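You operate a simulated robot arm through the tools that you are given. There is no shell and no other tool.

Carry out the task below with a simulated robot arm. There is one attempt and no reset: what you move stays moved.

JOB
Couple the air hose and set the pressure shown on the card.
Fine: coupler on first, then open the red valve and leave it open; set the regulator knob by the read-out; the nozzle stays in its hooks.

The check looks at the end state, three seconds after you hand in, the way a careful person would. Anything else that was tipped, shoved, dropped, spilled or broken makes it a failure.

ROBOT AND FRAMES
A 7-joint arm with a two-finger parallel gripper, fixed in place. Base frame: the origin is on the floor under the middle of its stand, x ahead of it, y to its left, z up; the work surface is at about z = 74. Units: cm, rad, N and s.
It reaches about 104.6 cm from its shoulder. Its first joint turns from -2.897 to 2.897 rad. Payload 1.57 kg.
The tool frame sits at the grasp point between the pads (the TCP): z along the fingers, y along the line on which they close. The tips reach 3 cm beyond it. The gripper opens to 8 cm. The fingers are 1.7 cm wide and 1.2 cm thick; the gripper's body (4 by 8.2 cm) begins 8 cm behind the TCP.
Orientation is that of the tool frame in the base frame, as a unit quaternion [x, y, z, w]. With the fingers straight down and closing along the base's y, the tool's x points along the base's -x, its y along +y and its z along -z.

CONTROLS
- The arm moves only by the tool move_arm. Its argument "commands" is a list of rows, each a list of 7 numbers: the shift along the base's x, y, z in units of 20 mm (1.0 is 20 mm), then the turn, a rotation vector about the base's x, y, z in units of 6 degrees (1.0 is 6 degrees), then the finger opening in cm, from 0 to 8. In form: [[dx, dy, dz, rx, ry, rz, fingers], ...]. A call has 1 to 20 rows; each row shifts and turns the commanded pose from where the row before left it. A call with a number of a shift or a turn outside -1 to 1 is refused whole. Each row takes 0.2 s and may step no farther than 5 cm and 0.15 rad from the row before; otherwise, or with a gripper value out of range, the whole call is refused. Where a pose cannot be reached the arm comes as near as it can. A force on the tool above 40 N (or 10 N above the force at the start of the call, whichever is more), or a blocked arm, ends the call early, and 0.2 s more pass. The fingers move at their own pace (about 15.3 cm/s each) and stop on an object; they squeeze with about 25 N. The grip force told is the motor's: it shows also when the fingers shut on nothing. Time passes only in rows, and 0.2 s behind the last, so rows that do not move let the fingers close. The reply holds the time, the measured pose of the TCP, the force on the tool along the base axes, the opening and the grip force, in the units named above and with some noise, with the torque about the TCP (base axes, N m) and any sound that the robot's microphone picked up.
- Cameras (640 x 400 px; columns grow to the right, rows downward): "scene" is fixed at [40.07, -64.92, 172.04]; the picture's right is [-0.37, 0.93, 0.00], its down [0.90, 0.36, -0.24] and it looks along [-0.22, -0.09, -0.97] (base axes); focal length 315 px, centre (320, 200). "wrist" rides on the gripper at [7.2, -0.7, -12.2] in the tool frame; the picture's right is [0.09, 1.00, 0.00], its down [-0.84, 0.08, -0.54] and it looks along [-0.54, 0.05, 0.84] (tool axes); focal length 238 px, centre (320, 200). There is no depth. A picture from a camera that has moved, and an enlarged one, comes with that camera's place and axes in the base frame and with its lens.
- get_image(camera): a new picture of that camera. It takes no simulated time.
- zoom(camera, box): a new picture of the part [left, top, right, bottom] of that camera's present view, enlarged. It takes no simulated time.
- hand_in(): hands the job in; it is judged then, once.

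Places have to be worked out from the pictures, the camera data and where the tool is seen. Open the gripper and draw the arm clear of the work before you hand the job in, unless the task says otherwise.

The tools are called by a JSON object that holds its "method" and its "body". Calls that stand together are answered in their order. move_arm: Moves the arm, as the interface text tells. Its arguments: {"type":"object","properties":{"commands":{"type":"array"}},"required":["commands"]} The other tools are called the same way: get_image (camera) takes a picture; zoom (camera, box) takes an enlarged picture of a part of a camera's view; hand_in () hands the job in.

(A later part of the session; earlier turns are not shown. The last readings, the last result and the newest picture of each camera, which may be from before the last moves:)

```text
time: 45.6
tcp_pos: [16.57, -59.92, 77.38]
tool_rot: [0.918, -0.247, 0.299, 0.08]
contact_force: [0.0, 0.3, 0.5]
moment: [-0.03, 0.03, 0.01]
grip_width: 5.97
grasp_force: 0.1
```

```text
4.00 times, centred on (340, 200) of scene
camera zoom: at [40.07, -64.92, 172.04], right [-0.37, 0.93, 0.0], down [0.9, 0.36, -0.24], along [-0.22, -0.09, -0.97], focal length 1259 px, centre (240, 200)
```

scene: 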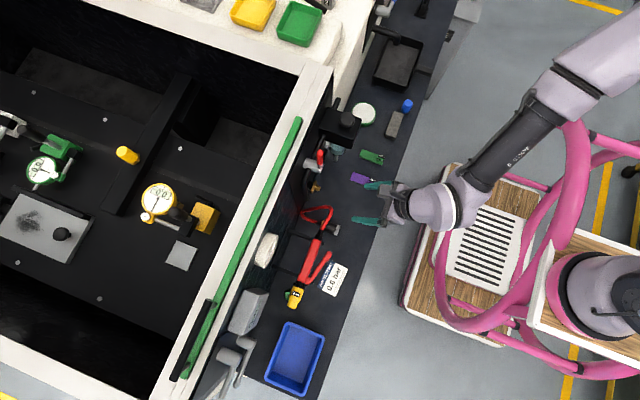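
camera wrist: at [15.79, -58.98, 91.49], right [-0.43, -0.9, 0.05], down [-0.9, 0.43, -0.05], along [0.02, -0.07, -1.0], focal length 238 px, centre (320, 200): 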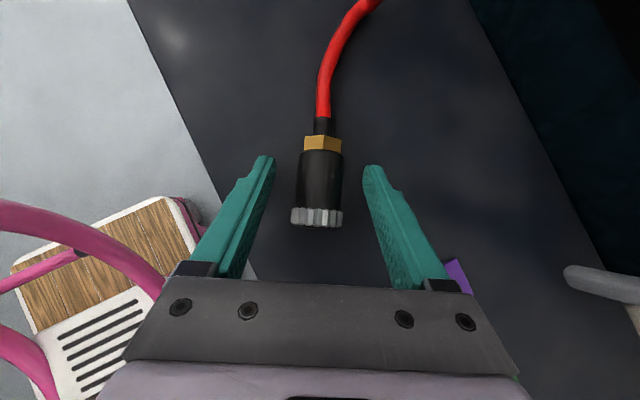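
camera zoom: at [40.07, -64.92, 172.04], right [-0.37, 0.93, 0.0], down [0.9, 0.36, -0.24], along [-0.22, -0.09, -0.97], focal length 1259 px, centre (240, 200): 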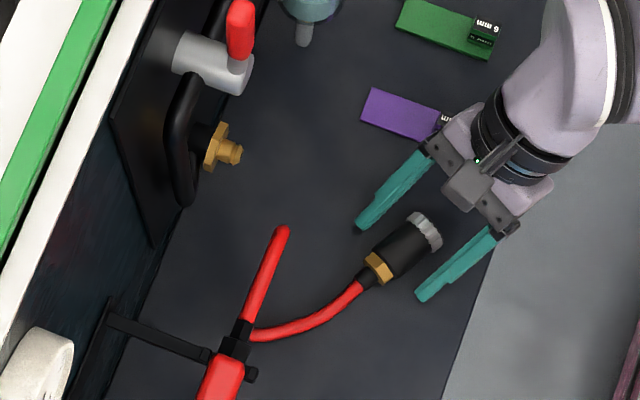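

The coupler stays in place: mouth tip at about (14.9, -59.3), axis direction (-0.87, 0.49). I rise straight up, then swing the hand's lean over to the hose-end side while high, checking reach.

{"method": "move_arm", "body": {"commands": [[0, 0, 1, 0, 0, 0, 6], [0, 0, 1, 0, 0, 0, 6], [0, 0, 1, 0, 0, 0, 6], [0, 0, 1, 0, 0, 0, 6], [0, 0, 1, 0, 0, 0, 6], [0, 0, 1, 0.49, 0.87, 0, 6], [0, 0, 1, 0.49, 0.87, 0, 6], [0, 0, 1, 0.49, 0.87, 0, 6], [0, 0, 1, 0.49, 0.87, 0, 6]]}}

{"method": "move_arm", "body": {"commands": [[0.2, -0.2, 0, 0.49, 0.87, 0, 6], [0.2, -0.2, 0, 0.49, 0.87, 0, 6], [0.2, -0.2, 0, 0.49, 0.87, 0, 6]]}}

{"method": "move_arm", "body": {"commands": [[0.2, -0.1, 0, 0.49, 0.87, 0, 6], [0.2, -0.1, 0, 0.49, 0.87, 0, 6], [0.2, 0, 0, 0.49, 0.87, 0, 6]]}}

{"method": "get_image", "body": {"camera": "wrist"}}

{"method": "get_image", "body": {"camera": "scene"}}

```text
time: 47.6
tcp_pos: [16.59, -60.07, 95.53]
tool_rot: [0.961, -0.257, 0.1, 0.028]
contact_force: [-0.2, -0.4, -1.0]
moment: [0.07, -0.03, -0.01]
grip_width: 6.01
grasp_force: 0.0
```

```text
time: 48.4
tcp_pos: [17.75, -61.19, 95.31]
tool_rot: [0.965, -0.257, -0.051, -0.009]
contact_force: [0.2, -0.5, -0.3]
moment: [-0.05, -0.03, 0.01]
grip_width: 5.99
grasp_force: 0.0
```

```text
time: 49.2
tcp_pos: [18.94, -61.67, 95.34]
tool_rot: [0.945, -0.252, -0.202, -0.048]
contact_force: [-0.1, 0.5, -0.1]
moment: [-0.01, -0.02, 0.02]
grip_width: 6.01
grasp_force: 0.1
```

```text
taken
camera wrist: at [29.36, -66.83, 103.58], right [-0.42, -0.91, -0.03], down [-0.51, 0.21, 0.84], along [-0.75, 0.37, -0.55], focal length 238 px, centre (320, 200)
```

wrist: 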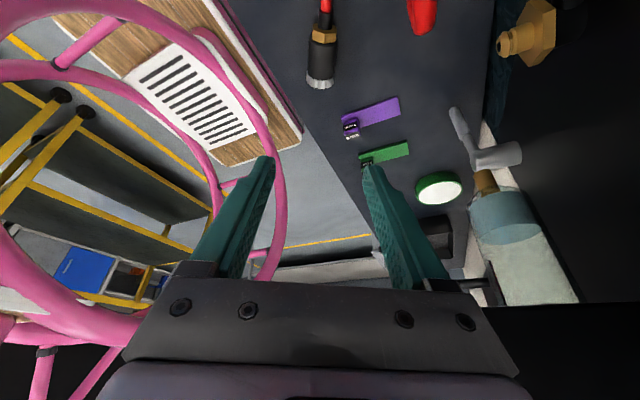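

```text
taken
```

scene: 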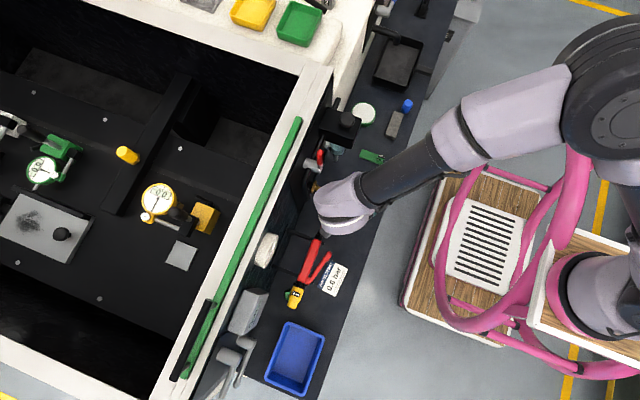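

The lean is reachable, but the wrist camera would end up beside the gun inlet if I descend like this. Instead I go back to vertical, take the coupler vertically now that the hose is no longer overhead, and turn it further (mouth toward -x, -y) before the final leaning regrip.

{"method": "move_arm", "body": {"commands": [[-0.08, 0.06, 0, -0.49, -0.87, 0, 6], [-0.08, 0.06, 0, -0.49, -0.87, 0, 6], [-0.08, 0.06, 0, -0.49, -0.87, 0, 6], [-0.08, 0.06, 0, -0.43, -0.75, 0, 6], [0, 0, 0, 0, 0, 0, 6]]}}

{"method": "get_image", "body": {"camera": "wrist"}}

```text
time: 50.4
tcp_pos: [18.18, -61.01, 95.4]
tool_rot: [0.966, -0.258, -0.006, 0.002]
contact_force: [-0.4, 0.1, -0.5]
moment: [-0.01, -0.03, -0.03]
grip_width: 5.99
grasp_force: 0.0
```

```text
taken
camera wrist: at [25.12, -64.27, 107.43], right [-0.42, -0.91, 0.01], down [-0.76, 0.35, 0.55], along [-0.5, 0.23, -0.83], focal length 238 px, centre (320, 200)
```

wrist: 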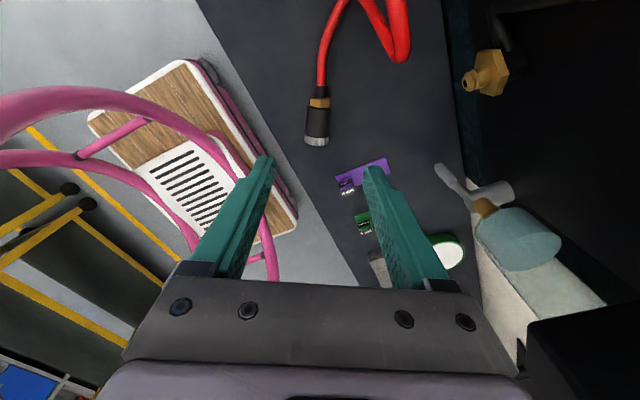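

Vertical and right above the coupler body (18.2, -61.0). I descend to the grasp height, stopping once to check alignment.

{"method": "move_arm", "body": {"commands": [[0.03, 0, -1, 0, 0, 0, 6], [0, 0, -1, 0, 0, 0, 6], [0, 0, -1, 0, 0, 0, 6], [0, 0, -1, 0, 0, 0, 6], [0, 0, -1, 0, 0, 0, 6], [0, 0, -1, 0, 0, 0, 6], [0, 0, -1, 0, 0, 0, 6]]}}

{"method": "get_image", "body": {"camera": "wrist"}}

{"method": "zoom", "body": {"camera": "scene", "box": [260, 150, 420, 250]}}

```text
time: 52.0
tcp_pos: [18.23, -61.13, 81.36]
tool_rot: [0.966, -0.258, -0.007, 0.002]
contact_force: [0.2, -0.9, 0.2]
moment: [-0.03, 0.01, -0.03]
grip_width: 6.02
grasp_force: 0.0
```

```text
taken
camera wrist: at [25.13, -64.3, 93.43], right [-0.42, -0.91, 0.01], down [-0.76, 0.35, 0.55], along [-0.51, 0.23, -0.83], focal length 238 px, centre (320, 200)
```

wrist: 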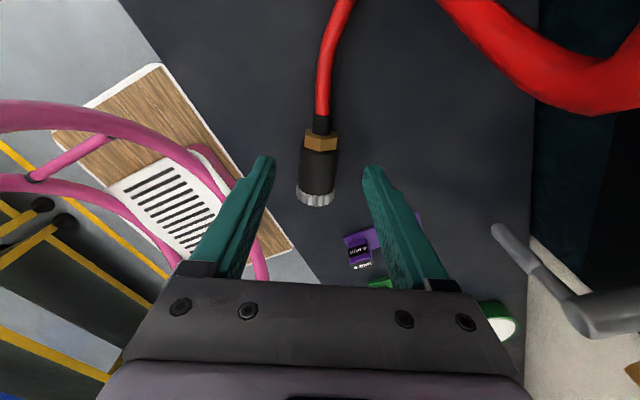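

```text
4.00 times, centred on (340, 200) of scene
camera zoom: at [40.07, -64.92, 172.04], right [-0.37, 0.93, 0.0], down [0.9, 0.36, -0.24], along [-0.22, -0.09, -0.97], focal length 1259 px, centre (240, 200)
```

zoom: 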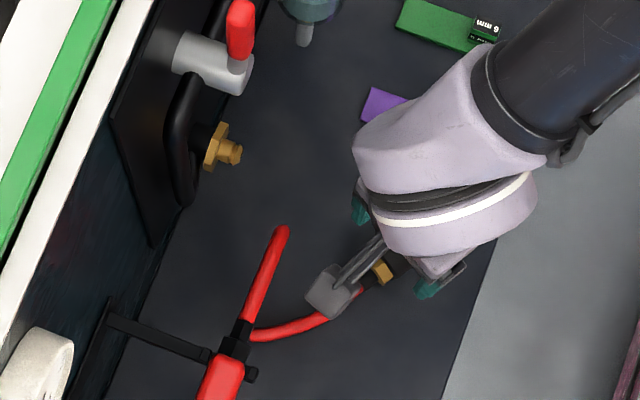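

Alignment good: camera housing clear of the hose and gun. I descend the last 4 cm and close on the coupler.

{"method": "move_arm", "body": {"commands": [[0.02, 0, -1, 0, 0, 0, 6], [0.02, 0, -0.98, 0, 0, 0, 6], [0, 0, 0, 0, 0, 0, 6], [0, 0, 0, 0, 0, 0, 2.5], [0, 0, 0, 0, 0, 0, 2.5], [0, 0, 0, 0, 0, 0, 2.5]]}}

{"method": "get_image", "body": {"camera": "wrist"}}

```text
time: 53.4
tcp_pos: [18.57, -61.13, 77.36]
tool_rot: [0.966, -0.258, -0.007, 0.001]
contact_force: [1.6, 0.2, -0.7]
moment: [0.0, 0.01, -0.01]
grip_width: 2.84
grasp_force: 25.5
```

```text
taken
camera wrist: at [25.34, -64.3, 89.43], right [-0.42, -0.91, 0.01], down [-0.76, 0.35, 0.55], along [-0.51, 0.23, -0.83], focal length 238 px, centre (320, 200)
```

wrist: 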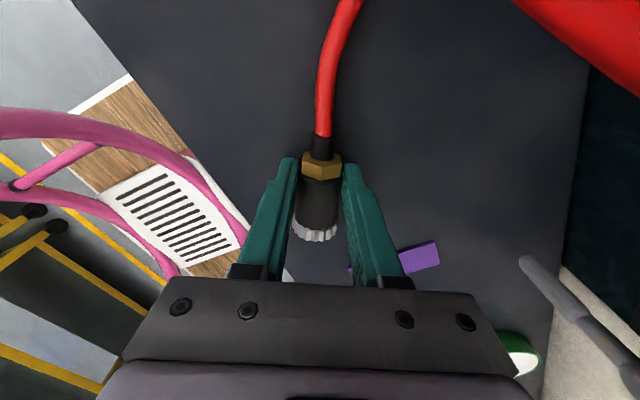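

Gripped vertically. I lift 4 cm and turn it counter-clockwise by 75°, staying near the gun so the hose remains slack.

{"method": "move_arm", "body": {"commands": [[0, 0, 1, 0, 0, 0, 2.5], [0, 0, 1, 0, 0, 0, 2.5], [0, -0.1, 0, 0, 0, 1, 2.5], [0, -0.1, 0, 0, 0, 1, 2.5], [0, -0.1, 0, 0, 0, 1, 2.5], [0, -0.1, 0, 0, 0, 1, 2.5], [0, -0.1, 0, 0, 0, 1, 2.5], [0, -0.1, 0, 0, 0, 1, 2.5]]}}

{"method": "get_image", "body": {"camera": "wrist"}}

{"method": "zoom", "body": {"camera": "scene", "box": [260, 150, 420, 250]}}

```text
time: 55.2
tcp_pos: [18.53, -62.44, 81.44]
tool_rot: [0.998, 0.055, -0.007, 0.004]
contact_force: [0.3, 0.7, -1.5]
moment: [0.03, 0.01, 0.04]
grip_width: 2.85
grasp_force: 25.1
```

```text
taken
camera wrist: at [25.77, -61.02, 93.54], right [0.2, -0.98, 0.01], down [-0.82, -0.16, 0.55], along [-0.54, -0.11, -0.83], focal length 238 px, centre (320, 200)
```

wrist: 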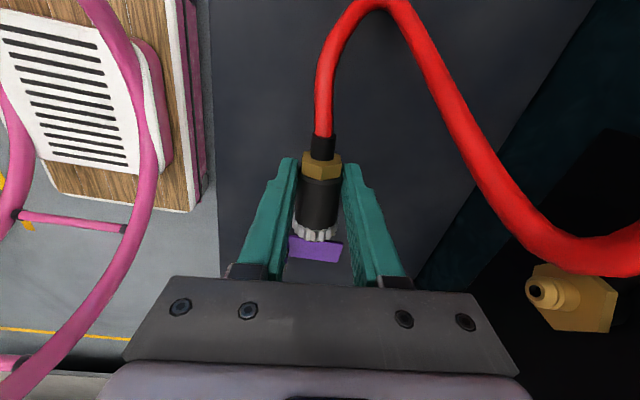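

```text
4.00 times, centred on (340, 200) of scene
camera zoom: at [40.07, -64.92, 172.04], right [-0.37, 0.93, 0.0], down [0.9, 0.36, -0.24], along [-0.22, -0.09, -0.97], focal length 1259 px, centre (240, 200)
```

zoom: 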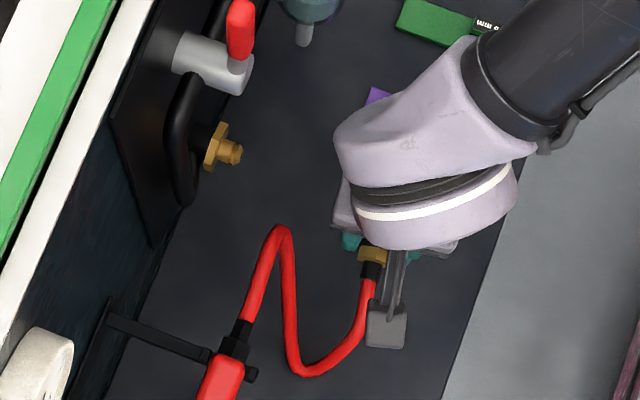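

The hose gains slack as it turns. I continue counter-clockwise by another 54° (mouth toward the panel, slightly toward -x).

{"method": "move_arm", "body": {"commands": [[0, -0.05, 0, 0, 0, 1, 2.5], [0, -0.05, 0, 0, 0, 1, 2.5], [0, -0.05, 0, 0, 0, 1, 2.5], [0, -0.05, 0, 0, 0, 1, 2.5], [0, -0.05, 0, 0, 0, 1, 2.5], [0, -0.05, 0, 0, 0, 1, 2.5], [0, -0.05, 0, 0, 0, 1, 2.5], [0, -0.05, 0, 0, 0, 1, 2.5], [0, -0.05, 0, 0, 0, 1, 2.5], [0, 0, 0, 0, 0, 0, 2.5]]}}

{"method": "get_image", "body": {"camera": "wrist"}}

{"method": "zoom", "body": {"camera": "scene", "box": [260, 150, 420, 250]}}

```text
time: 57.4
tcp_pos: [18.42, -63.12, 81.48]
tool_rot: [0.865, 0.502, -0.004, 0.007]
contact_force: [-1.0, -0.1, -0.4]
moment: [0.0, -0.02, 0.01]
grip_width: 2.86
grasp_force: 24.8
```

```text
taken
camera wrist: at [21.5, -56.59, 93.53], right [0.91, -0.42, 0.01], down [-0.35, -0.76, 0.55], along [-0.23, -0.51, -0.83], focal length 238 px, centre (320, 200)
```

wrist: 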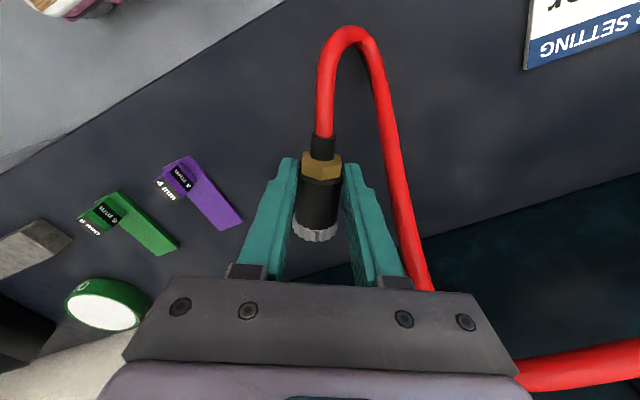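

```text
4.00 times, centred on (340, 200) of scene
camera zoom: at [40.07, -64.92, 172.04], right [-0.37, 0.93, 0.0], down [0.9, 0.36, -0.24], along [-0.22, -0.09, -0.97], focal length 1259 px, centre (240, 200)
```

zoom: 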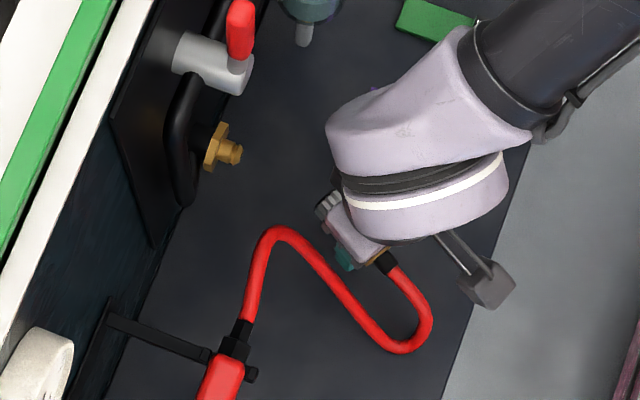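

The coupler now points to the panel with the hose running loosely past on the +x side. I lower it to the table and release it gently with a small opening so that the finger doesn't shove the hose.

{"method": "move_arm", "body": {"commands": [[0, 0, -1, 0, 0, 0, 2.5], [0, 0, -0.7, 0, 0, 0, 2.5], [0, 0, -0.32, 0, 0, 0, 2.5], [0, 0, 0, 0, 0, 0, 2.5], [0, 0, 0, 0, 0, 0, 3.6], [0, 0, 0, 0, 0, 0, 4.6], [0, 0, 0, 0, 0, 0, 4.6]]}}

{"method": "get_image", "body": {"camera": "wrist"}}

{"method": "zoom", "body": {"camera": "scene", "box": [260, 150, 420, 250]}}

```text
time: 59.0
tcp_pos: [18.48, -63.33, 77.5]
tool_rot: [0.866, 0.5, -0.004, 0.006]
contact_force: [-0.1, -0.2, -0.3]
moment: [0.02, -0.03, 0.02]
grip_width: 4.6
grasp_force: 0.0
```

```text
taken
camera wrist: at [21.58, -56.67, 89.57], right [0.91, -0.42, 0.01], down [-0.35, -0.76, 0.55], along [-0.23, -0.51, -0.83], focal length 238 px, centre (320, 200)
```

wrist: 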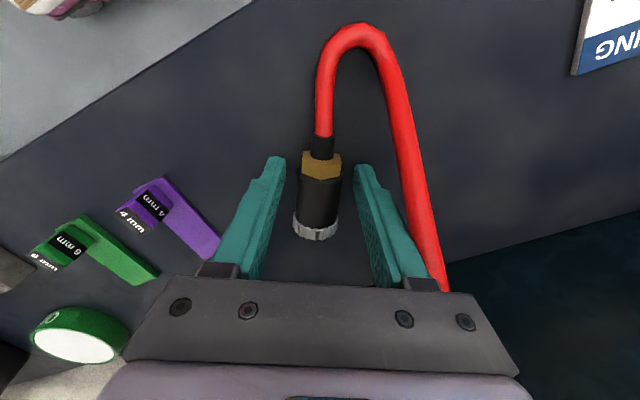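

```text
4.00 times, centred on (340, 200) of scene
camera zoom: at [40.07, -64.92, 172.04], right [-0.37, 0.93, 0.0], down [0.9, 0.36, -0.24], along [-0.22, -0.09, -0.97], focal length 1259 px, centre (240, 200)
```

zoom: 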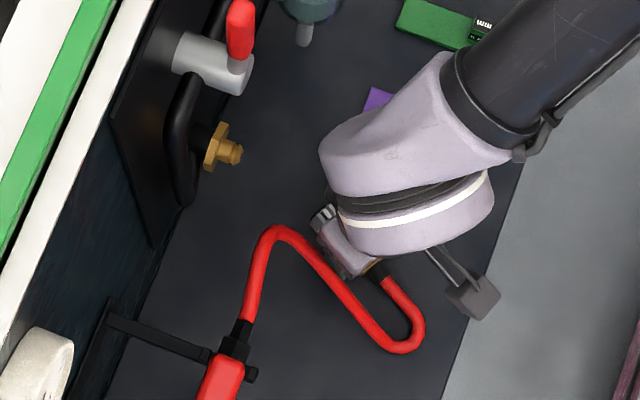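

Released cleanly and the coupler rests between the open fingers. I now lean the hand outward in place (toward the hose end), in small steps.

{"method": "move_arm", "body": {"commands": [[0.06, 0.1, 0, -0.875, 0.485, 0, 4.6], [0.06, 0.1, 0, -0.875, 0.485, 0, 4.6]]}}

{"method": "move_arm", "body": {"commands": [[0.06, 0.11, 0, -0.875, 0.485, 0, 4.6], [0.06, 0.11, 0, -0.875, 0.485, 0, 4.6], [0.06, 0.11, 0, -0.875, 0.485, 0, 4.6], [0, 0, 0, 0, 0, 0, 4.6]]}}

{"method": "get_image", "body": {"camera": "wrist"}}

{"method": "zoom", "body": {"camera": "scene", "box": [260, 150, 420, 250]}}

```text
time: 59.6
tcp_pos: [18.63, -62.93, 77.35]
tool_rot: [0.86, 0.498, -0.094, 0.06]
contact_force: [0.0, -0.1, -0.2]
moment: [0.02, 0.01, 0.0]
grip_width: 4.6
grasp_force: 0.1
```

```text
time: 60.6
tcp_pos: [19.08, -62.21, 77.23]
tool_rot: [0.834, 0.484, -0.226, 0.14]
contact_force: [0.4, -0.8, 0.2]
moment: [-0.02, -0.02, 0.01]
grip_width: 4.59
grasp_force: 0.1
```

```text
taken
camera wrist: at [24.66, -51.21, 84.17], right [0.91, -0.42, -0.03], down [-0.16, -0.42, 0.9], along [-0.39, -0.81, -0.44], focal length 238 px, centre (320, 200)
```

wrist: 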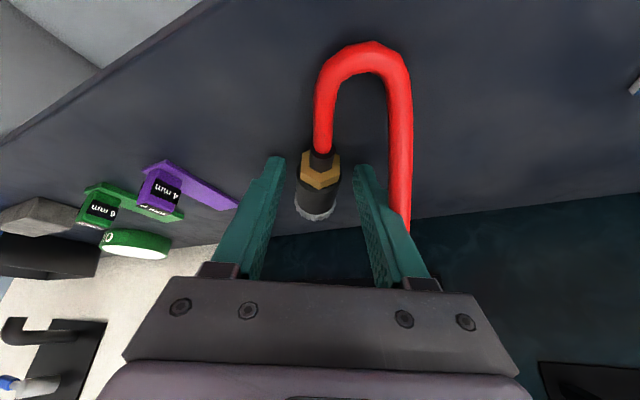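

```text
4.00 times, centred on (340, 200) of scene
camera zoom: at [40.07, -64.92, 172.04], right [-0.37, 0.93, 0.0], down [0.9, 0.36, -0.24], along [-0.22, -0.09, -0.97], focal length 1259 px, centre (240, 200)
```

zoom: 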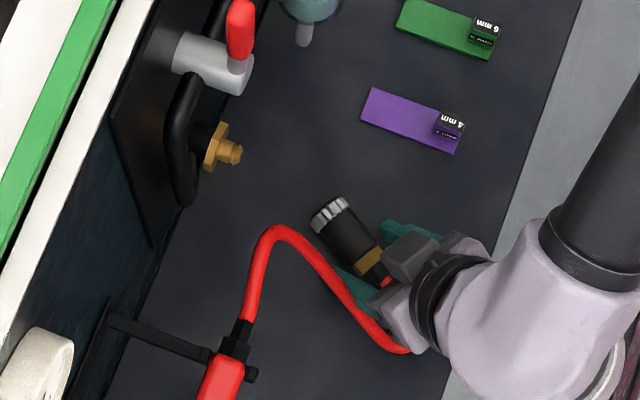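

The hand leans correctly, but the pads are slightly too far back, close to the gold hex. I shift 0.8 cm toward the mouth and close.

{"method": "move_arm", "body": {"commands": [[-0.19, -0.35, 0.02, 0, 0, 0, 4.6], [0, 0, 0, 0, 0, 0, 4.6], [0, 0, 0, 0, 0, 0, 2.5], [0, 0, 0, 0, 0, 0, 2.5], [0, 0, 0, 0, 0, 0, 2.5]]}}

{"method": "get_image", "body": {"camera": "wrist"}}

{"method": "zoom", "body": {"camera": "scene", "box": [280, 160, 400, 235]}}

```text
time: 61.8
tcp_pos: [18.72, -62.82, 77.5]
tool_rot: [0.834, 0.484, -0.226, 0.139]
contact_force: [0.1, -1.5, 1.9]
moment: [-0.08, 0.07, 0.02]
grip_width: 2.86
grasp_force: 25.4
```

```text
taken
camera wrist: at [24.36, -51.85, 84.23], right [0.91, -0.42, -0.03], down [-0.16, -0.42, 0.89], along [-0.39, -0.8, -0.45], focal length 238 px, centre (320, 200)
```

wrist: 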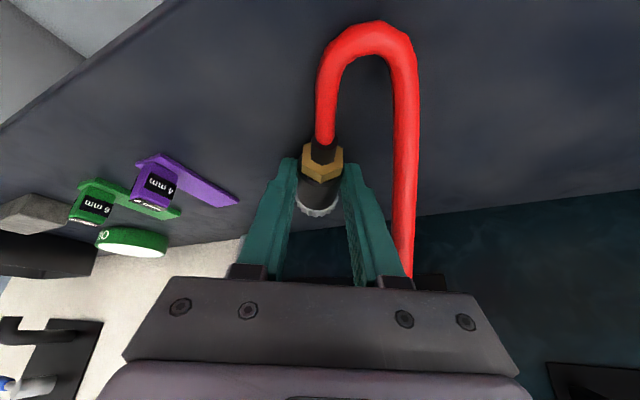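

```text
5.33 times, centred on (340, 198) of scene
camera zoom: at [40.07, -64.92, 172.04], right [-0.37, 0.93, 0.0], down [0.9, 0.36, -0.24], along [-0.22, -0.09, -0.97], focal length 1679 px, centre (213, 213)
```

zoom: 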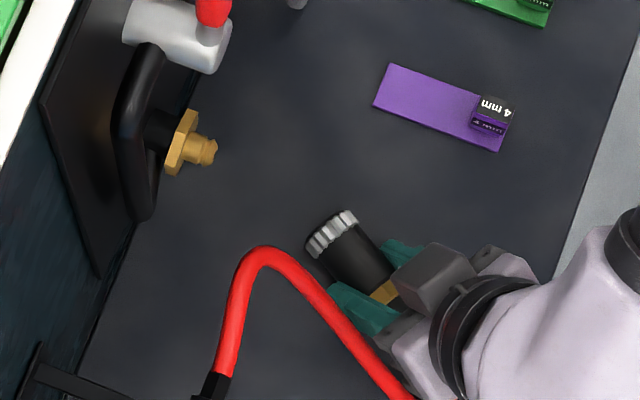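

Gripped again, now with the hand leaning toward the hose end; the mouth tip is about 4.8 cm ahead of and 1.8 cm below the TCP. I lift to the nipple's height and yaw the last 30° so the mouth faces the panel, staying about 6 cm short.

{"method": "move_arm", "body": {"commands": [[0, 0, 1, 0, 0, 0, 2.5], [0, 0, 1, 0, 0, 0, 2.5], [-0.12, 0, 1, 0, 0, 1, 2.5], [-0.12, 0, 1, 0, 0, 1, 2.5], [-0.12, 0, 1, 0, 0, 1, 2.5], [-0.12, 0, 0.2, 0, 0, 1, 2.5], [-0.12, 0, 0, 0, 0, 1, 2.5], [0, 0, 0, 0, 0, 0, 2.5]]}}

{"method": "get_image", "body": {"camera": "wrist"}}

{"method": "zoom", "body": {"camera": "scene", "box": [280, 150, 400, 225]}}

```text
time: 63.6
tcp_pos: [17.52, -62.87, 87.88]
tool_rot: [0.68, 0.683, -0.182, 0.193]
contact_force: [-0.3, -0.5, -1.8]
moment: [0.03, -0.01, 0.03]
grip_width: 2.83
grasp_force: 24.9
```

```text
taken
camera wrist: at [16.75, -50.6, 94.7], right [1.0, 0.09, -0.03], down [0.07, -0.44, 0.89], along [0.06, -0.89, -0.45], focal length 238 px, centre (320, 200)
```

wrist: 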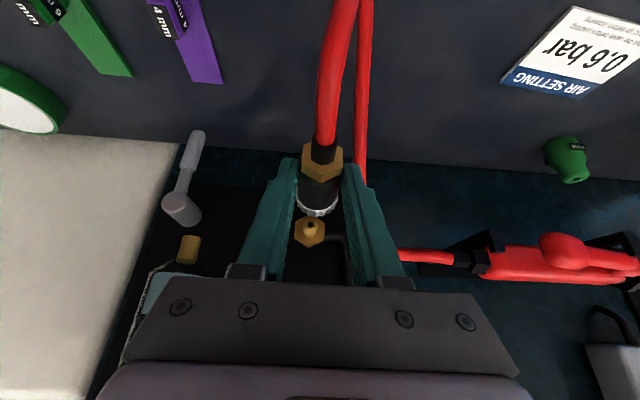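

```text
5.33 times, centred on (340, 188) of scene
camera zoom: at [40.07, -64.92, 172.04], right [-0.37, 0.93, 0.0], down [0.9, 0.36, -0.24], along [-0.22, -0.09, -0.97], focal length 1679 px, centre (213, 267)
```

zoom: 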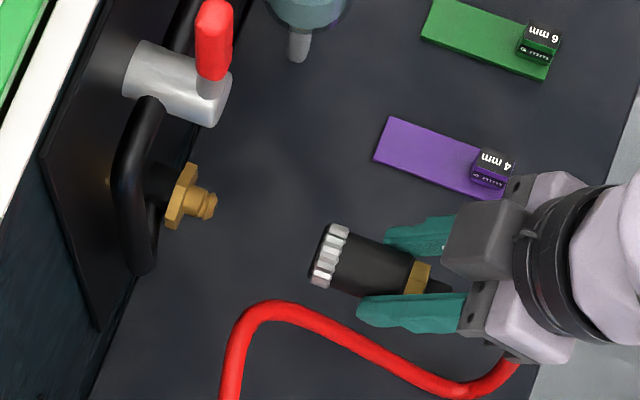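

The coupler faces the panel now with the nipple ahead. I zoom in with both cameras to measure the misalignment.

{"method": "zoom", "body": {"camera": "wrist", "box": [260, 130, 380, 260]}}

{"method": "zoom", "body": {"camera": "scene", "box": [300, 170, 360, 215]}}

```text
3.08 times, centred on (320, 195) of wrist
camera zoom: at [16.75, -50.6, 94.7], right [1.0, 0.09, -0.03], down [0.07, -0.44, 0.89], along [0.06, -0.89, -0.45], focal length 733 px, centre (320, 215)
```

zoom: 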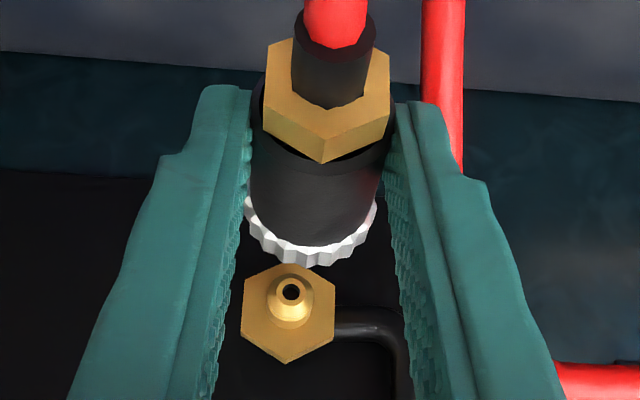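

```text
8.89 times, centred on (330, 192) of scene
camera zoom: at [40.07, -64.92, 172.04], right [-0.37, 0.93, 0.0], down [0.9, 0.36, -0.24], along [-0.22, -0.09, -0.97], focal length 2798 px, centre (231, 267)
```

zoom: 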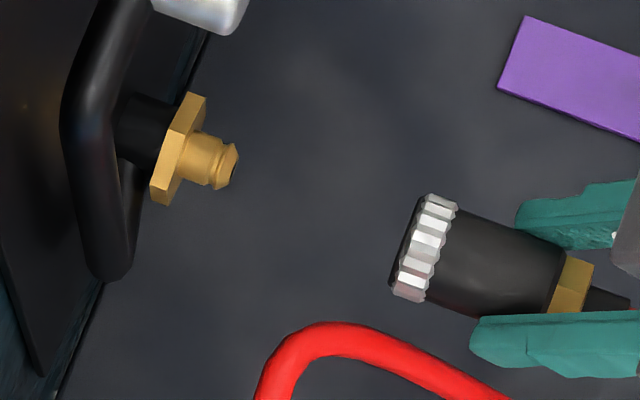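

The coupler axis measures about x = 17.6–17.7, z ≈ 86.2 and the nipple x = 17.5, z ≈ 86.0, so I shift slightly to -x and down and advance until the mouth is about half a centimetre in front of the nipple.

{"method": "move_arm", "body": {"commands": [[-0.1, -0.5, -0.05, 0, 0, 0, 2.5], [0, -0.7, -0.05, 0, 0, 0, 2.5], [0, -0.7, 0, 0, 0, 0, 2.5], [0, -0.7, 0, 0, 0, 0, 2.5], [0, -0.2, 0, 0, 0, 0, 2.5], [0, 0, 0, 0, 0, 0, 2.5]]}}

{"method": "zoom", "body": {"camera": "wrist", "box": [260, 130, 380, 260]}}

{"method": "zoom", "body": {"camera": "scene", "box": [300, 170, 360, 215]}}

{"method": "get_image", "body": {"camera": "scene"}}

```text
time: 65.0
tcp_pos: [17.44, -68.47, 87.53]
tool_rot: [0.68, 0.684, -0.181, 0.193]
contact_force: [0.5, 0.5, -0.5]
moment: [0.03, 0.0, -0.01]
grip_width: 2.85
grasp_force: 25.2
```

```text
3.08 times, centred on (320, 195) of wrist
camera zoom: at [16.56, -56.28, 94.43], right [1.0, 0.09, -0.03], down [0.07, -0.44, 0.89], along [0.06, -0.89, -0.45], focal length 733 px, centre (320, 215)
```

zoom: 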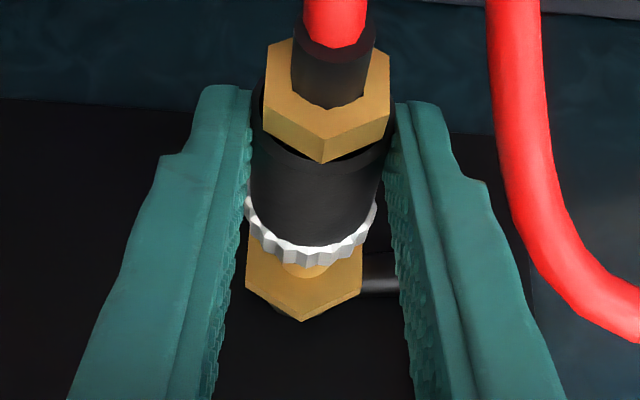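

```text
8.89 times, centred on (330, 192) of scene
camera zoom: at [40.07, -64.92, 172.04], right [-0.37, 0.93, 0.0], down [0.9, 0.36, -0.24], along [-0.22, -0.09, -0.97], focal length 2798 px, centre (231, 267)
```

zoom: 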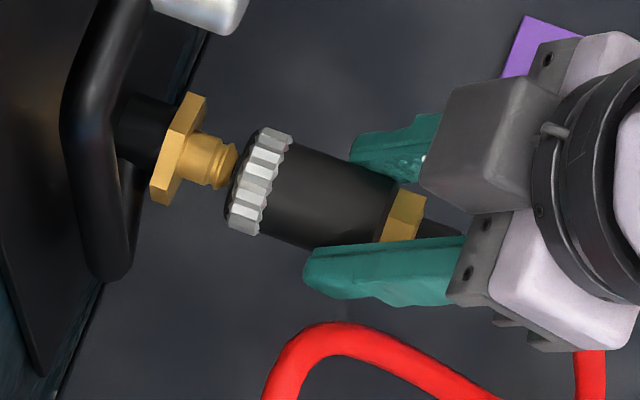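

```text
taken
```

scene: 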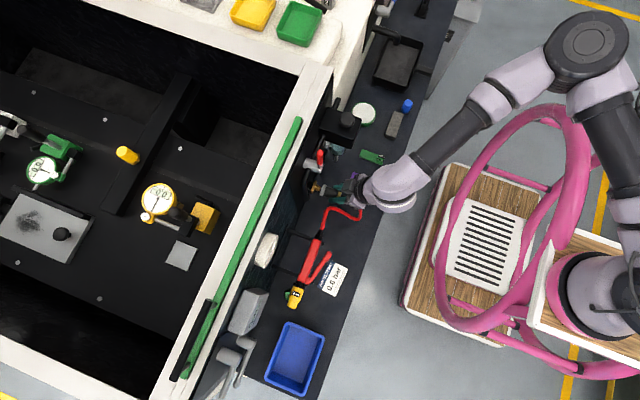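

Both views show the mouth right at the nipple with an alignment error of about 0.1 cm. I nudge +x by 0.1 cm and push slowly in -y, watching the force and sound.

{"method": "move_arm", "body": {"commands": [[0.05, -0.2, 0, 0, 0, 0, 2.5], [0, -0.25, 0, 0, 0, 0, 2.5], [0, -0.25, 0, 0, 0, 0, 2.5], [0, 0, 0, 0, 0, 0, 2.5]]}}

{"method": "zoom", "body": {"camera": "scene", "box": [300, 170, 360, 215]}}

{"method": "zoom", "body": {"camera": "wrist", "box": [260, 130, 380, 260]}}

```text
time: 66.0
tcp_pos: [17.45, -69.98, 87.65]
tool_rot: [0.68, 0.683, -0.183, 0.194]
contact_force: [-1.3, -0.2, 9.7]
moment: [-0.52, 0.04, -0.07]
grip_width: 2.88
grasp_force: 25.0
```

```text
8.89 times, centred on (330, 192) of scene
camera zoom: at [40.07, -64.92, 172.04], right [-0.37, 0.93, 0.0], down [0.9, 0.36, -0.24], along [-0.22, -0.09, -0.97], focal length 2798 px, centre (231, 267)
```

zoom: 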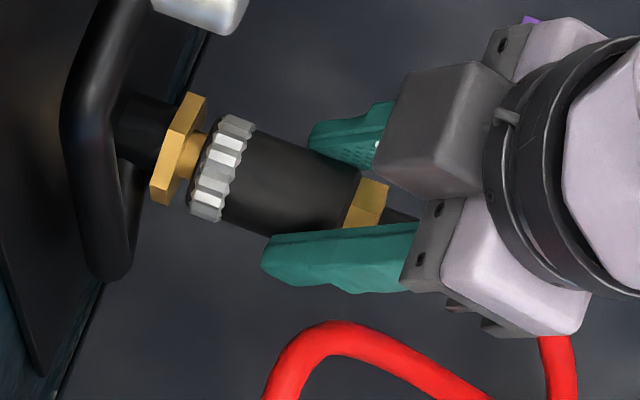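

```text
3.08 times, centred on (320, 195) of wrist
camera zoom: at [16.68, -57.65, 94.45], right [1.0, 0.09, -0.03], down [0.07, -0.44, 0.9], along [0.06, -0.89, -0.44], focal length 733 px, centre (320, 215)
```

zoom: 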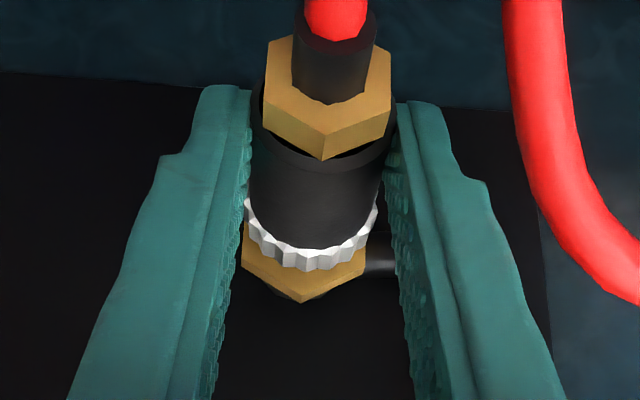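

The nipple is inside the mouth, with about 10 N pushing the mouth upward, so the coupler is slightly too low. I raise by 1–2 mm and read again before pushing on.

{"method": "move_arm", "body": {"commands": [[0, 0, 0.06, 0, 0, 0, 2.5], [0, 0, 0, 0, 0, 0, 2.5]]}}

```text
time: 66.6
tcp_pos: [17.41, -69.81, 87.75]
tool_rot: [0.68, 0.683, -0.182, 0.192]
contact_force: [-0.2, -1.6, 4.3]
moment: [-0.25, -0.01, 0.02]
grip_width: 2.86
grasp_force: 25.4
```

The upward force halved. I raise another 0.1 cm and continue pushing slowly.

{"method": "move_arm", "body": {"commands": [[0, 0, 0.05, 0, 0, 0, 2.5], [0, -0.15, 0, 0, 0, 0, 2.5], [0, -0.15, 0, 0, 0, 0, 2.5], [0, 0, 0, 0, 0, 0, 2.5]]}}

{"method": "zoom", "body": {"camera": "scene", "box": [300, 170, 360, 215]}}

```text
time: 67.6
tcp_pos: [17.42, -70.36, 87.6]
tool_rot: [0.682, 0.683, -0.181, 0.191]
contact_force: [-6.1, 21.7, 2.1]
moment: [0.37, 0.11, -0.07]
grip_width: 2.88
grasp_force: 25.3
```

```text
8.89 times, centred on (330, 192) of scene
camera zoom: at [40.07, -64.92, 172.04], right [-0.37, 0.93, 0.0], down [0.9, 0.36, -0.24], along [-0.22, -0.09, -0.97], focal length 2798 px, centre (231, 267)
```

zoom: 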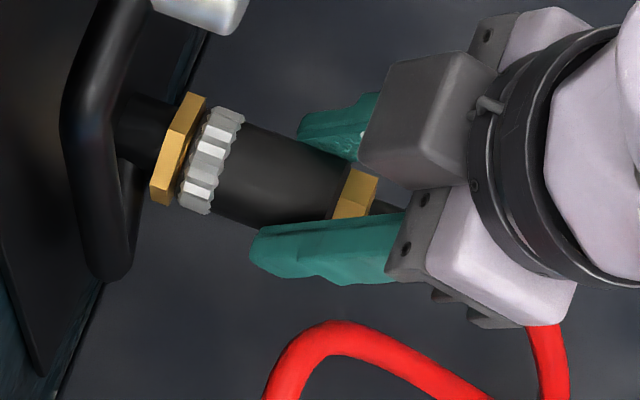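

Now 22 N of axial resistance with only a small gap to the hex – that's probably the latch. I relieve the small x side load and keep pushing gently.

{"method": "move_arm", "body": {"commands": [[-0.03, -0.08, 0, 0, 0, 0, 2.5], [0, -0.08, 0, 0, 0, 0, 2.5], [0, -0.08, 0, 0, 0, 0, 2.5], [0, 0, 0, 0, 0, 0, 2.5]]}}

{"method": "zoom", "body": {"camera": "scene", "box": [300, 170, 360, 215]}}

```text
time: 68.6
tcp_pos: [17.46, -70.89, 87.86]
tool_rot: [0.68, 0.683, -0.181, 0.193]
contact_force: [0.9, 21.4, -5.4]
moment: [0.51, 0.01, 0.03]
grip_width: 2.88
grasp_force: 25.0
```

```text
8.89 times, centred on (330, 192) of scene
camera zoom: at [40.07, -64.92, 172.04], right [-0.37, 0.93, 0.0], down [0.9, 0.36, -0.24], along [-0.22, -0.09, -0.97], focal length 2798 px, centre (231, 267)
```

zoom: 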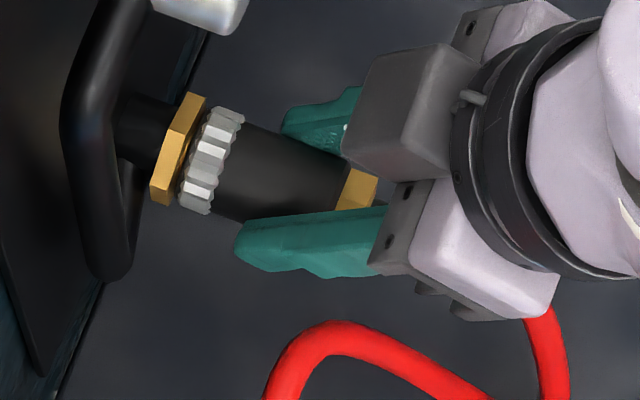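

The pads slipped along the coupler about 0.5 cm at 21 N while the coupler itself didn't move. I look closely at the gap before deciding whether it is seated.

{"method": "zoom", "body": {"camera": "scene", "box": [310, 175, 334, 193]}}

{"method": "zoom", "body": {"camera": "wrist", "box": [280, 140, 360, 230]}}

{"method": "get_image", "body": {"camera": "wrist"}}

```text
16.00 times, centred on (322, 184) of scene
camera zoom: at [40.07, -64.92, 172.04], right [-0.37, 0.93, 0.0], down [0.9, 0.36, -0.24], along [-0.22, -0.09, -0.97], focal length 5036 px, centre (288, 456)
```

zoom: 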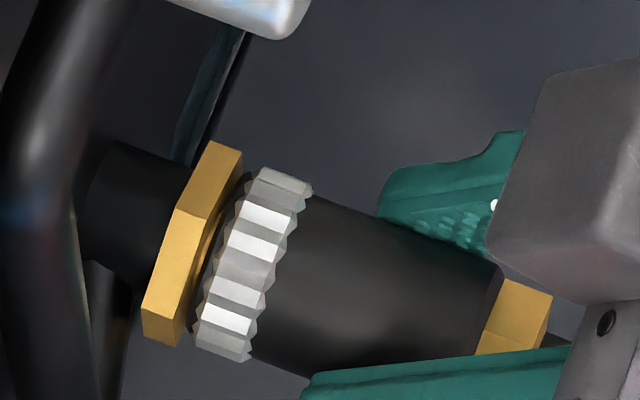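

```text
4.44 times, centred on (320, 185) of wrist
camera zoom: at [16.57, -58.63, 94.63], right [1.0, 0.09, -0.03], down [0.07, -0.44, 0.89], along [0.06, -0.89, -0.45], focal length 1059 px, centre (320, 267)
```

zoom: 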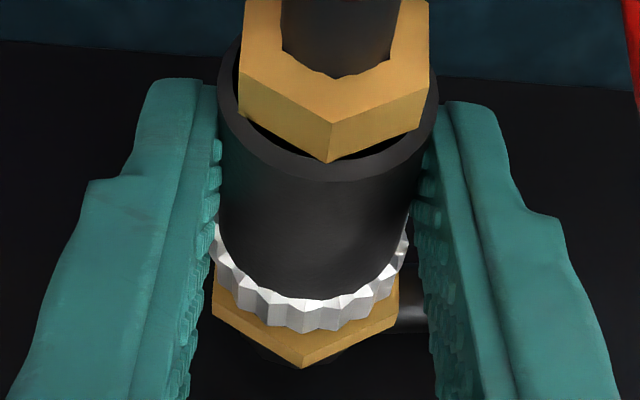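

```text
taken
camera wrist: at [16.57, -58.63, 94.63], right [1.0, 0.09, -0.03], down [0.07, -0.44, 0.89], along [0.06, -0.89, -0.45], focal length 238 px, centre (320, 200)
```

wrist: 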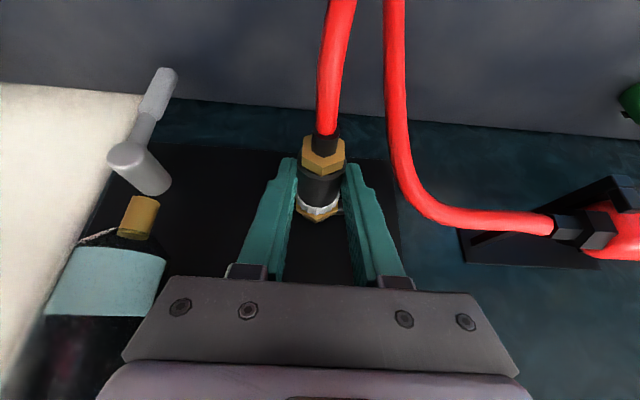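

The lip of the coupler now sits practically against the hex. No click was reported, so I test with a light pull back: if it's latched, the pull force will build up.

{"method": "move_arm", "body": {"commands": [[0, 0.1, 0, 0, 0, 0, 2.5], [0, 0.1, 0, 0, 0, 0, 2.5], [0, 0, 0, 0, 0, 0, 2.5]]}}

{"method": "zoom", "body": {"camera": "scene", "box": [310, 175, 334, 193]}}

```text
time: 69.4
tcp_pos: [17.38, -70.84, 87.77]
tool_rot: [0.68, 0.683, -0.184, 0.193]
contact_force: [0.5, 0.1, -1.0]
moment: [-0.02, 0.01, -0.02]
grip_width: 2.85
grasp_force: 25.2
```

```text
16.00 times, centred on (322, 184) of scene
camera zoom: at [40.07, -64.92, 172.04], right [-0.37, 0.93, 0.0], down [0.9, 0.36, -0.24], along [-0.22, -0.09, -0.97], focal length 5036 px, centre (288, 456)
```

zoom: 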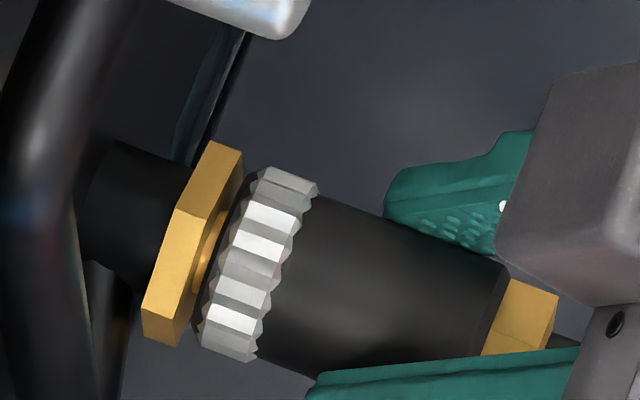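

Only the elastic preload was released, so that wasn't a real test yet. I pull back a few more millimetres and watch the force.

{"method": "move_arm", "body": {"commands": [[0, 0.1, 0, 0, 0, 0, 2.5], [0, 0.1, 0, 0, 0, 0, 2.5], [0, 0, 0, 0, 0, 0, 2.5]]}}

{"method": "zoom", "body": {"camera": "scene", "box": [310, 175, 334, 193]}}

```text
time: 70.2
tcp_pos: [17.29, -70.25, 87.89]
tool_rot: [0.681, 0.683, -0.183, 0.193]
contact_force: [-0.4, -0.3, -0.4]
moment: [0.02, -0.01, 0.0]
grip_width: 2.85
grasp_force: 25.0
```

```text
16.00 times, centred on (322, 184) of scene
camera zoom: at [40.07, -64.92, 172.04], right [-0.37, 0.93, 0.0], down [0.9, 0.36, -0.24], along [-0.22, -0.09, -0.97], focal length 5036 px, centre (288, 456)
```

zoom: 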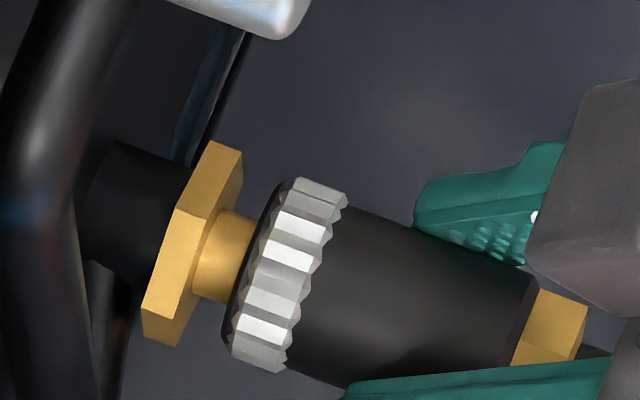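

It's not latched yet; it slides freely, so the latch needs a firmer push than the pads' friction gives. The ribbed silver ring is wider than the body: if the pads slide forward to it, the fingers push positively on the ring, so I keep pushing.

{"method": "move_arm", "body": {"commands": [[0, -0.1, 0, 0, 0, 0, 2.5], [0, -0.1, 0, 0, 0, 0, 2.5], [0, -0.1, 0, 0, 0, 0, 2.5], [0, -0.1, 0, 0, 0, 0, 2.5], [0, -0.1, 0, 0, 0, 0, 2.5], [0, -0.1, 0, 0, 0, 0, 2.5], [0, -0.1, 0, 0, 0, 0, 2.5]]}}

{"method": "zoom", "body": {"camera": "scene", "box": [310, 175, 334, 193]}}

```text
time: 71.8
tcp_pos: [17.34, -71.25, 87.75]
tool_rot: [0.681, 0.683, -0.181, 0.191]
contact_force: [-3.5, 19.4, 15.0]
moment: [-0.23, 0.09, -0.03]
grip_width: 2.88
grasp_force: 25.2
stopped in row 7: the force on the tool passed its limit at 42 N (the readings are from after the stop); the commanded pose is now the measured one
```

```text
16.00 times, centred on (322, 184) of scene
camera zoom: at [40.07, -64.92, 172.04], right [-0.37, 0.93, 0.0], down [0.9, 0.36, -0.24], along [-0.22, -0.09, -0.97], focal length 5036 px, centre (288, 456)
```

zoom: 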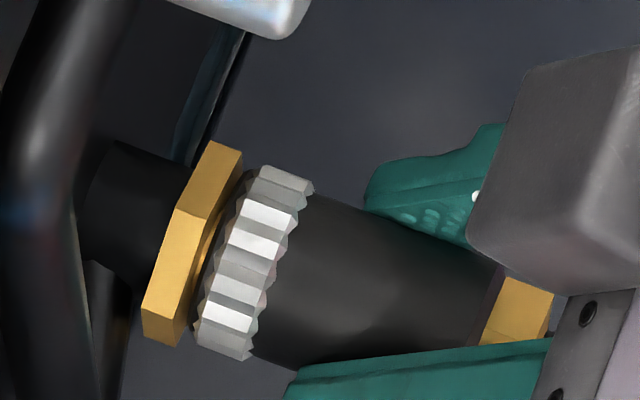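

The push reached 42 N without a click, and there is a strong upward component on the mouth, so the coupler is still a little low relative to the nipple. I raise slightly and read the forces.

{"method": "move_arm", "body": {"commands": [[0, 0.05, 0.05, 0, 0, 0, 2.5], [0, 0, 0.05, 0, 0, 0, 2.5], [0, 0, 0, 0, 0, 0, 2.5]]}}

{"method": "zoom", "body": {"camera": "wrist", "box": [280, 140, 360, 230]}}

```text
time: 72.6
tcp_pos: [17.43, -71.15, 87.9]
tool_rot: [0.681, 0.684, -0.18, 0.191]
contact_force: [3.7, 5.0, -3.9]
moment: [0.14, -0.06, 0.07]
grip_width: 2.84
grasp_force: 24.7
```

```text
4.44 times, centred on (320, 185) of wrist
camera zoom: at [16.53, -58.95, 94.66], right [1.0, 0.09, -0.03], down [0.07, -0.45, 0.89], along [0.06, -0.89, -0.45], focal length 1059 px, centre (320, 267)
```

zoom: 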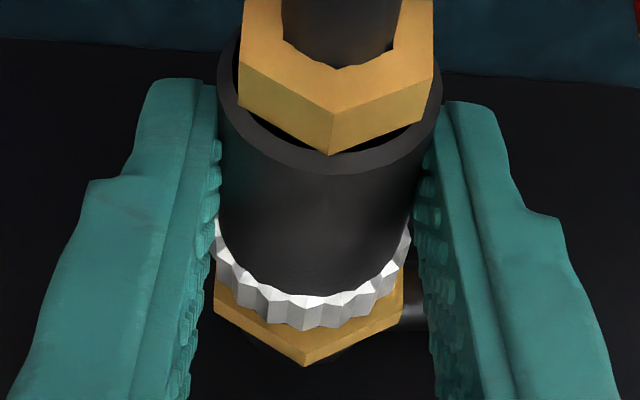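

Nearly balanced now. I push again axially in fine steps.

{"method": "move_arm", "body": {"commands": [[0, -0.06, -0.01, 0, 0, 0, 2.5], [0, -0.06, 0, 0, 0, 0, 2.5], [0, -0.06, 0, 0, 0, 0, 2.5]]}}

{"method": "zoom", "body": {"camera": "scene", "box": [310, 175, 334, 193]}}

```text
time: 73.4
tcp_pos: [17.4, -71.16, 87.71]
tool_rot: [0.681, 0.684, -0.177, 0.19]
contact_force: [-1.9, 19.6, 14.0]
moment: [-0.44, 0.16, -0.07]
grip_width: 2.86
grasp_force: 24.9
stopped in row 3: the force on the tool passed its limit at 43 N (the readings are from after the stop); the commanded pose is now the measured one
```

```text
16.00 times, centred on (322, 184) of scene
camera zoom: at [40.07, -64.92, 172.04], right [-0.37, 0.93, 0.0], down [0.9, 0.36, -0.24], along [-0.22, -0.09, -0.97], focal length 5036 px, centre (288, 456)
```

zoom: 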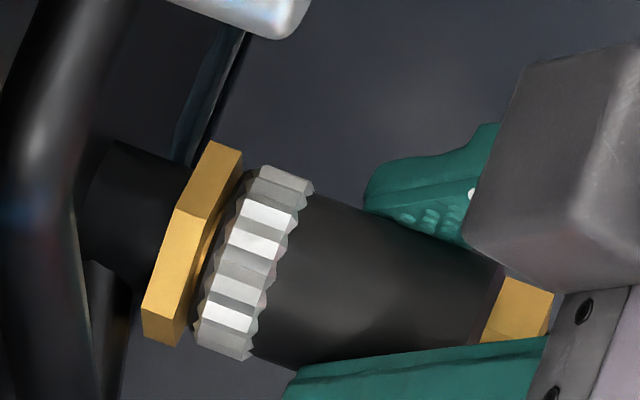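

Again a hard stop near full insertion without a latch. I check for a small angular misalignment by zooming on the coupler's edges relative to the nipple's axis.

{"method": "zoom", "body": {"camera": "scene", "box": [314, 178, 334, 190]}}

{"method": "zoom", "body": {"camera": "wrist", "box": [295, 170, 345, 220]}}

```text
16.00 times, centred on (324, 184) of scene
camera zoom: at [40.07, -64.92, 172.04], right [-0.37, 0.93, 0.0], down [0.9, 0.36, -0.24], along [-0.22, -0.09, -0.97], focal length 5036 px, centre (256, 456)
```

zoom: 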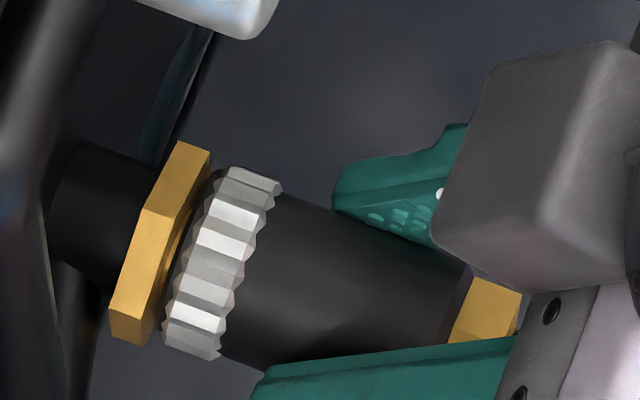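

```text
8.00 times, centred on (320, 195) of wrist
camera zoom: at [16.52, -59.0, 94.72], right [1.0, 0.09, -0.03], down [0.07, -0.45, 0.89], along [0.06, -0.89, -0.45], focal length 1907 px, centre (320, 240)
```

zoom: 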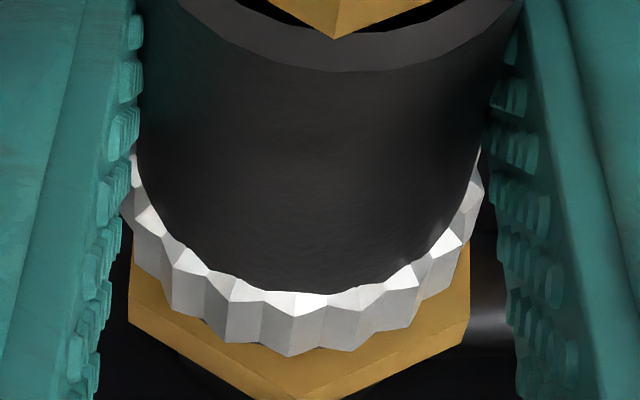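

Edges look parallel within about 1°, and the lip touches the hex, but pushing makes the hand sag and side-load the nipple (+14 N in z). I'll push again while compensating upward so that the force is purely axial.

{"method": "move_arm", "body": {"commands": [[0, 0.05, 0.1, 0, 0, 0, 2.5], [0, 0, 0, 0, 0, 0, 2.5]]}}

{"method": "move_arm", "body": {"commands": [[0, -0.06, 0.03, 0, 0, 0, 2.5], [0, -0.05, 0.03, 0, 0, 0, 2.5]]}}

```text
time: 74.0
tcp_pos: [17.29, -71.12, 87.88]
tool_rot: [0.682, 0.684, -0.177, 0.189]
contact_force: [3.3, 5.4, -13.3]
moment: [-0.07, 0.02, 0.18]
grip_width: 2.86
grasp_force: 24.6
```

```text
time: 74.6
tcp_pos: [17.35, -71.2, 87.84]
tool_rot: [0.683, 0.684, -0.175, 0.188]
contact_force: [-3.0, 33.7, -20.1]
moment: [0.86, 0.15, 0.03]
grip_width: 2.83
grasp_force: 25.3
```

Axial push is now 34 N, but over-compensated in z (-20 N). I look at the gap again at this point.

{"method": "zoom", "body": {"camera": "scene", "box": [314, 178, 326, 188]}}

{"method": "zoom", "body": {"camera": "wrist", "box": [295, 170, 345, 220]}}

```text
16.00 times, centred on (320, 183) of scene
camera zoom: at [40.07, -64.92, 172.04], right [-0.37, 0.93, 0.0], down [0.9, 0.36, -0.24], along [-0.22, -0.09, -0.97], focal length 5036 px, centre (320, 472)
```

zoom: 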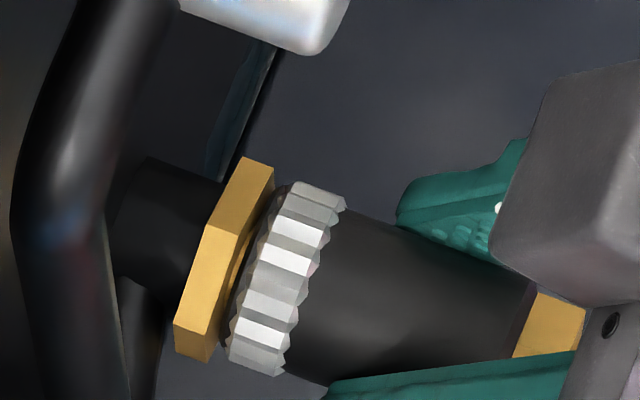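

```text
8.00 times, centred on (320, 195) of wrist
camera zoom: at [16.56, -59.07, 94.83], right [1.0, 0.09, -0.03], down [0.07, -0.46, 0.89], along [0.06, -0.88, -0.46], focal length 1907 px, centre (320, 240)
```

zoom: 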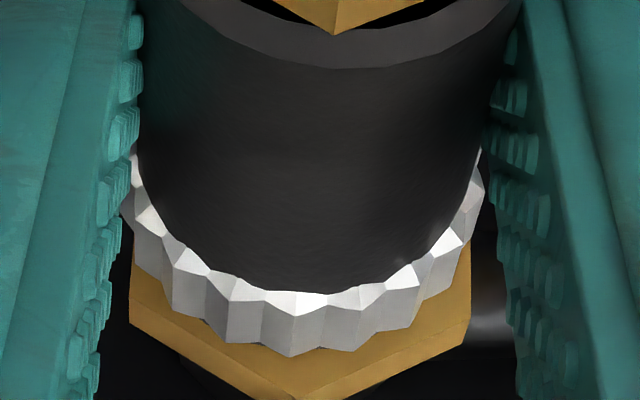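

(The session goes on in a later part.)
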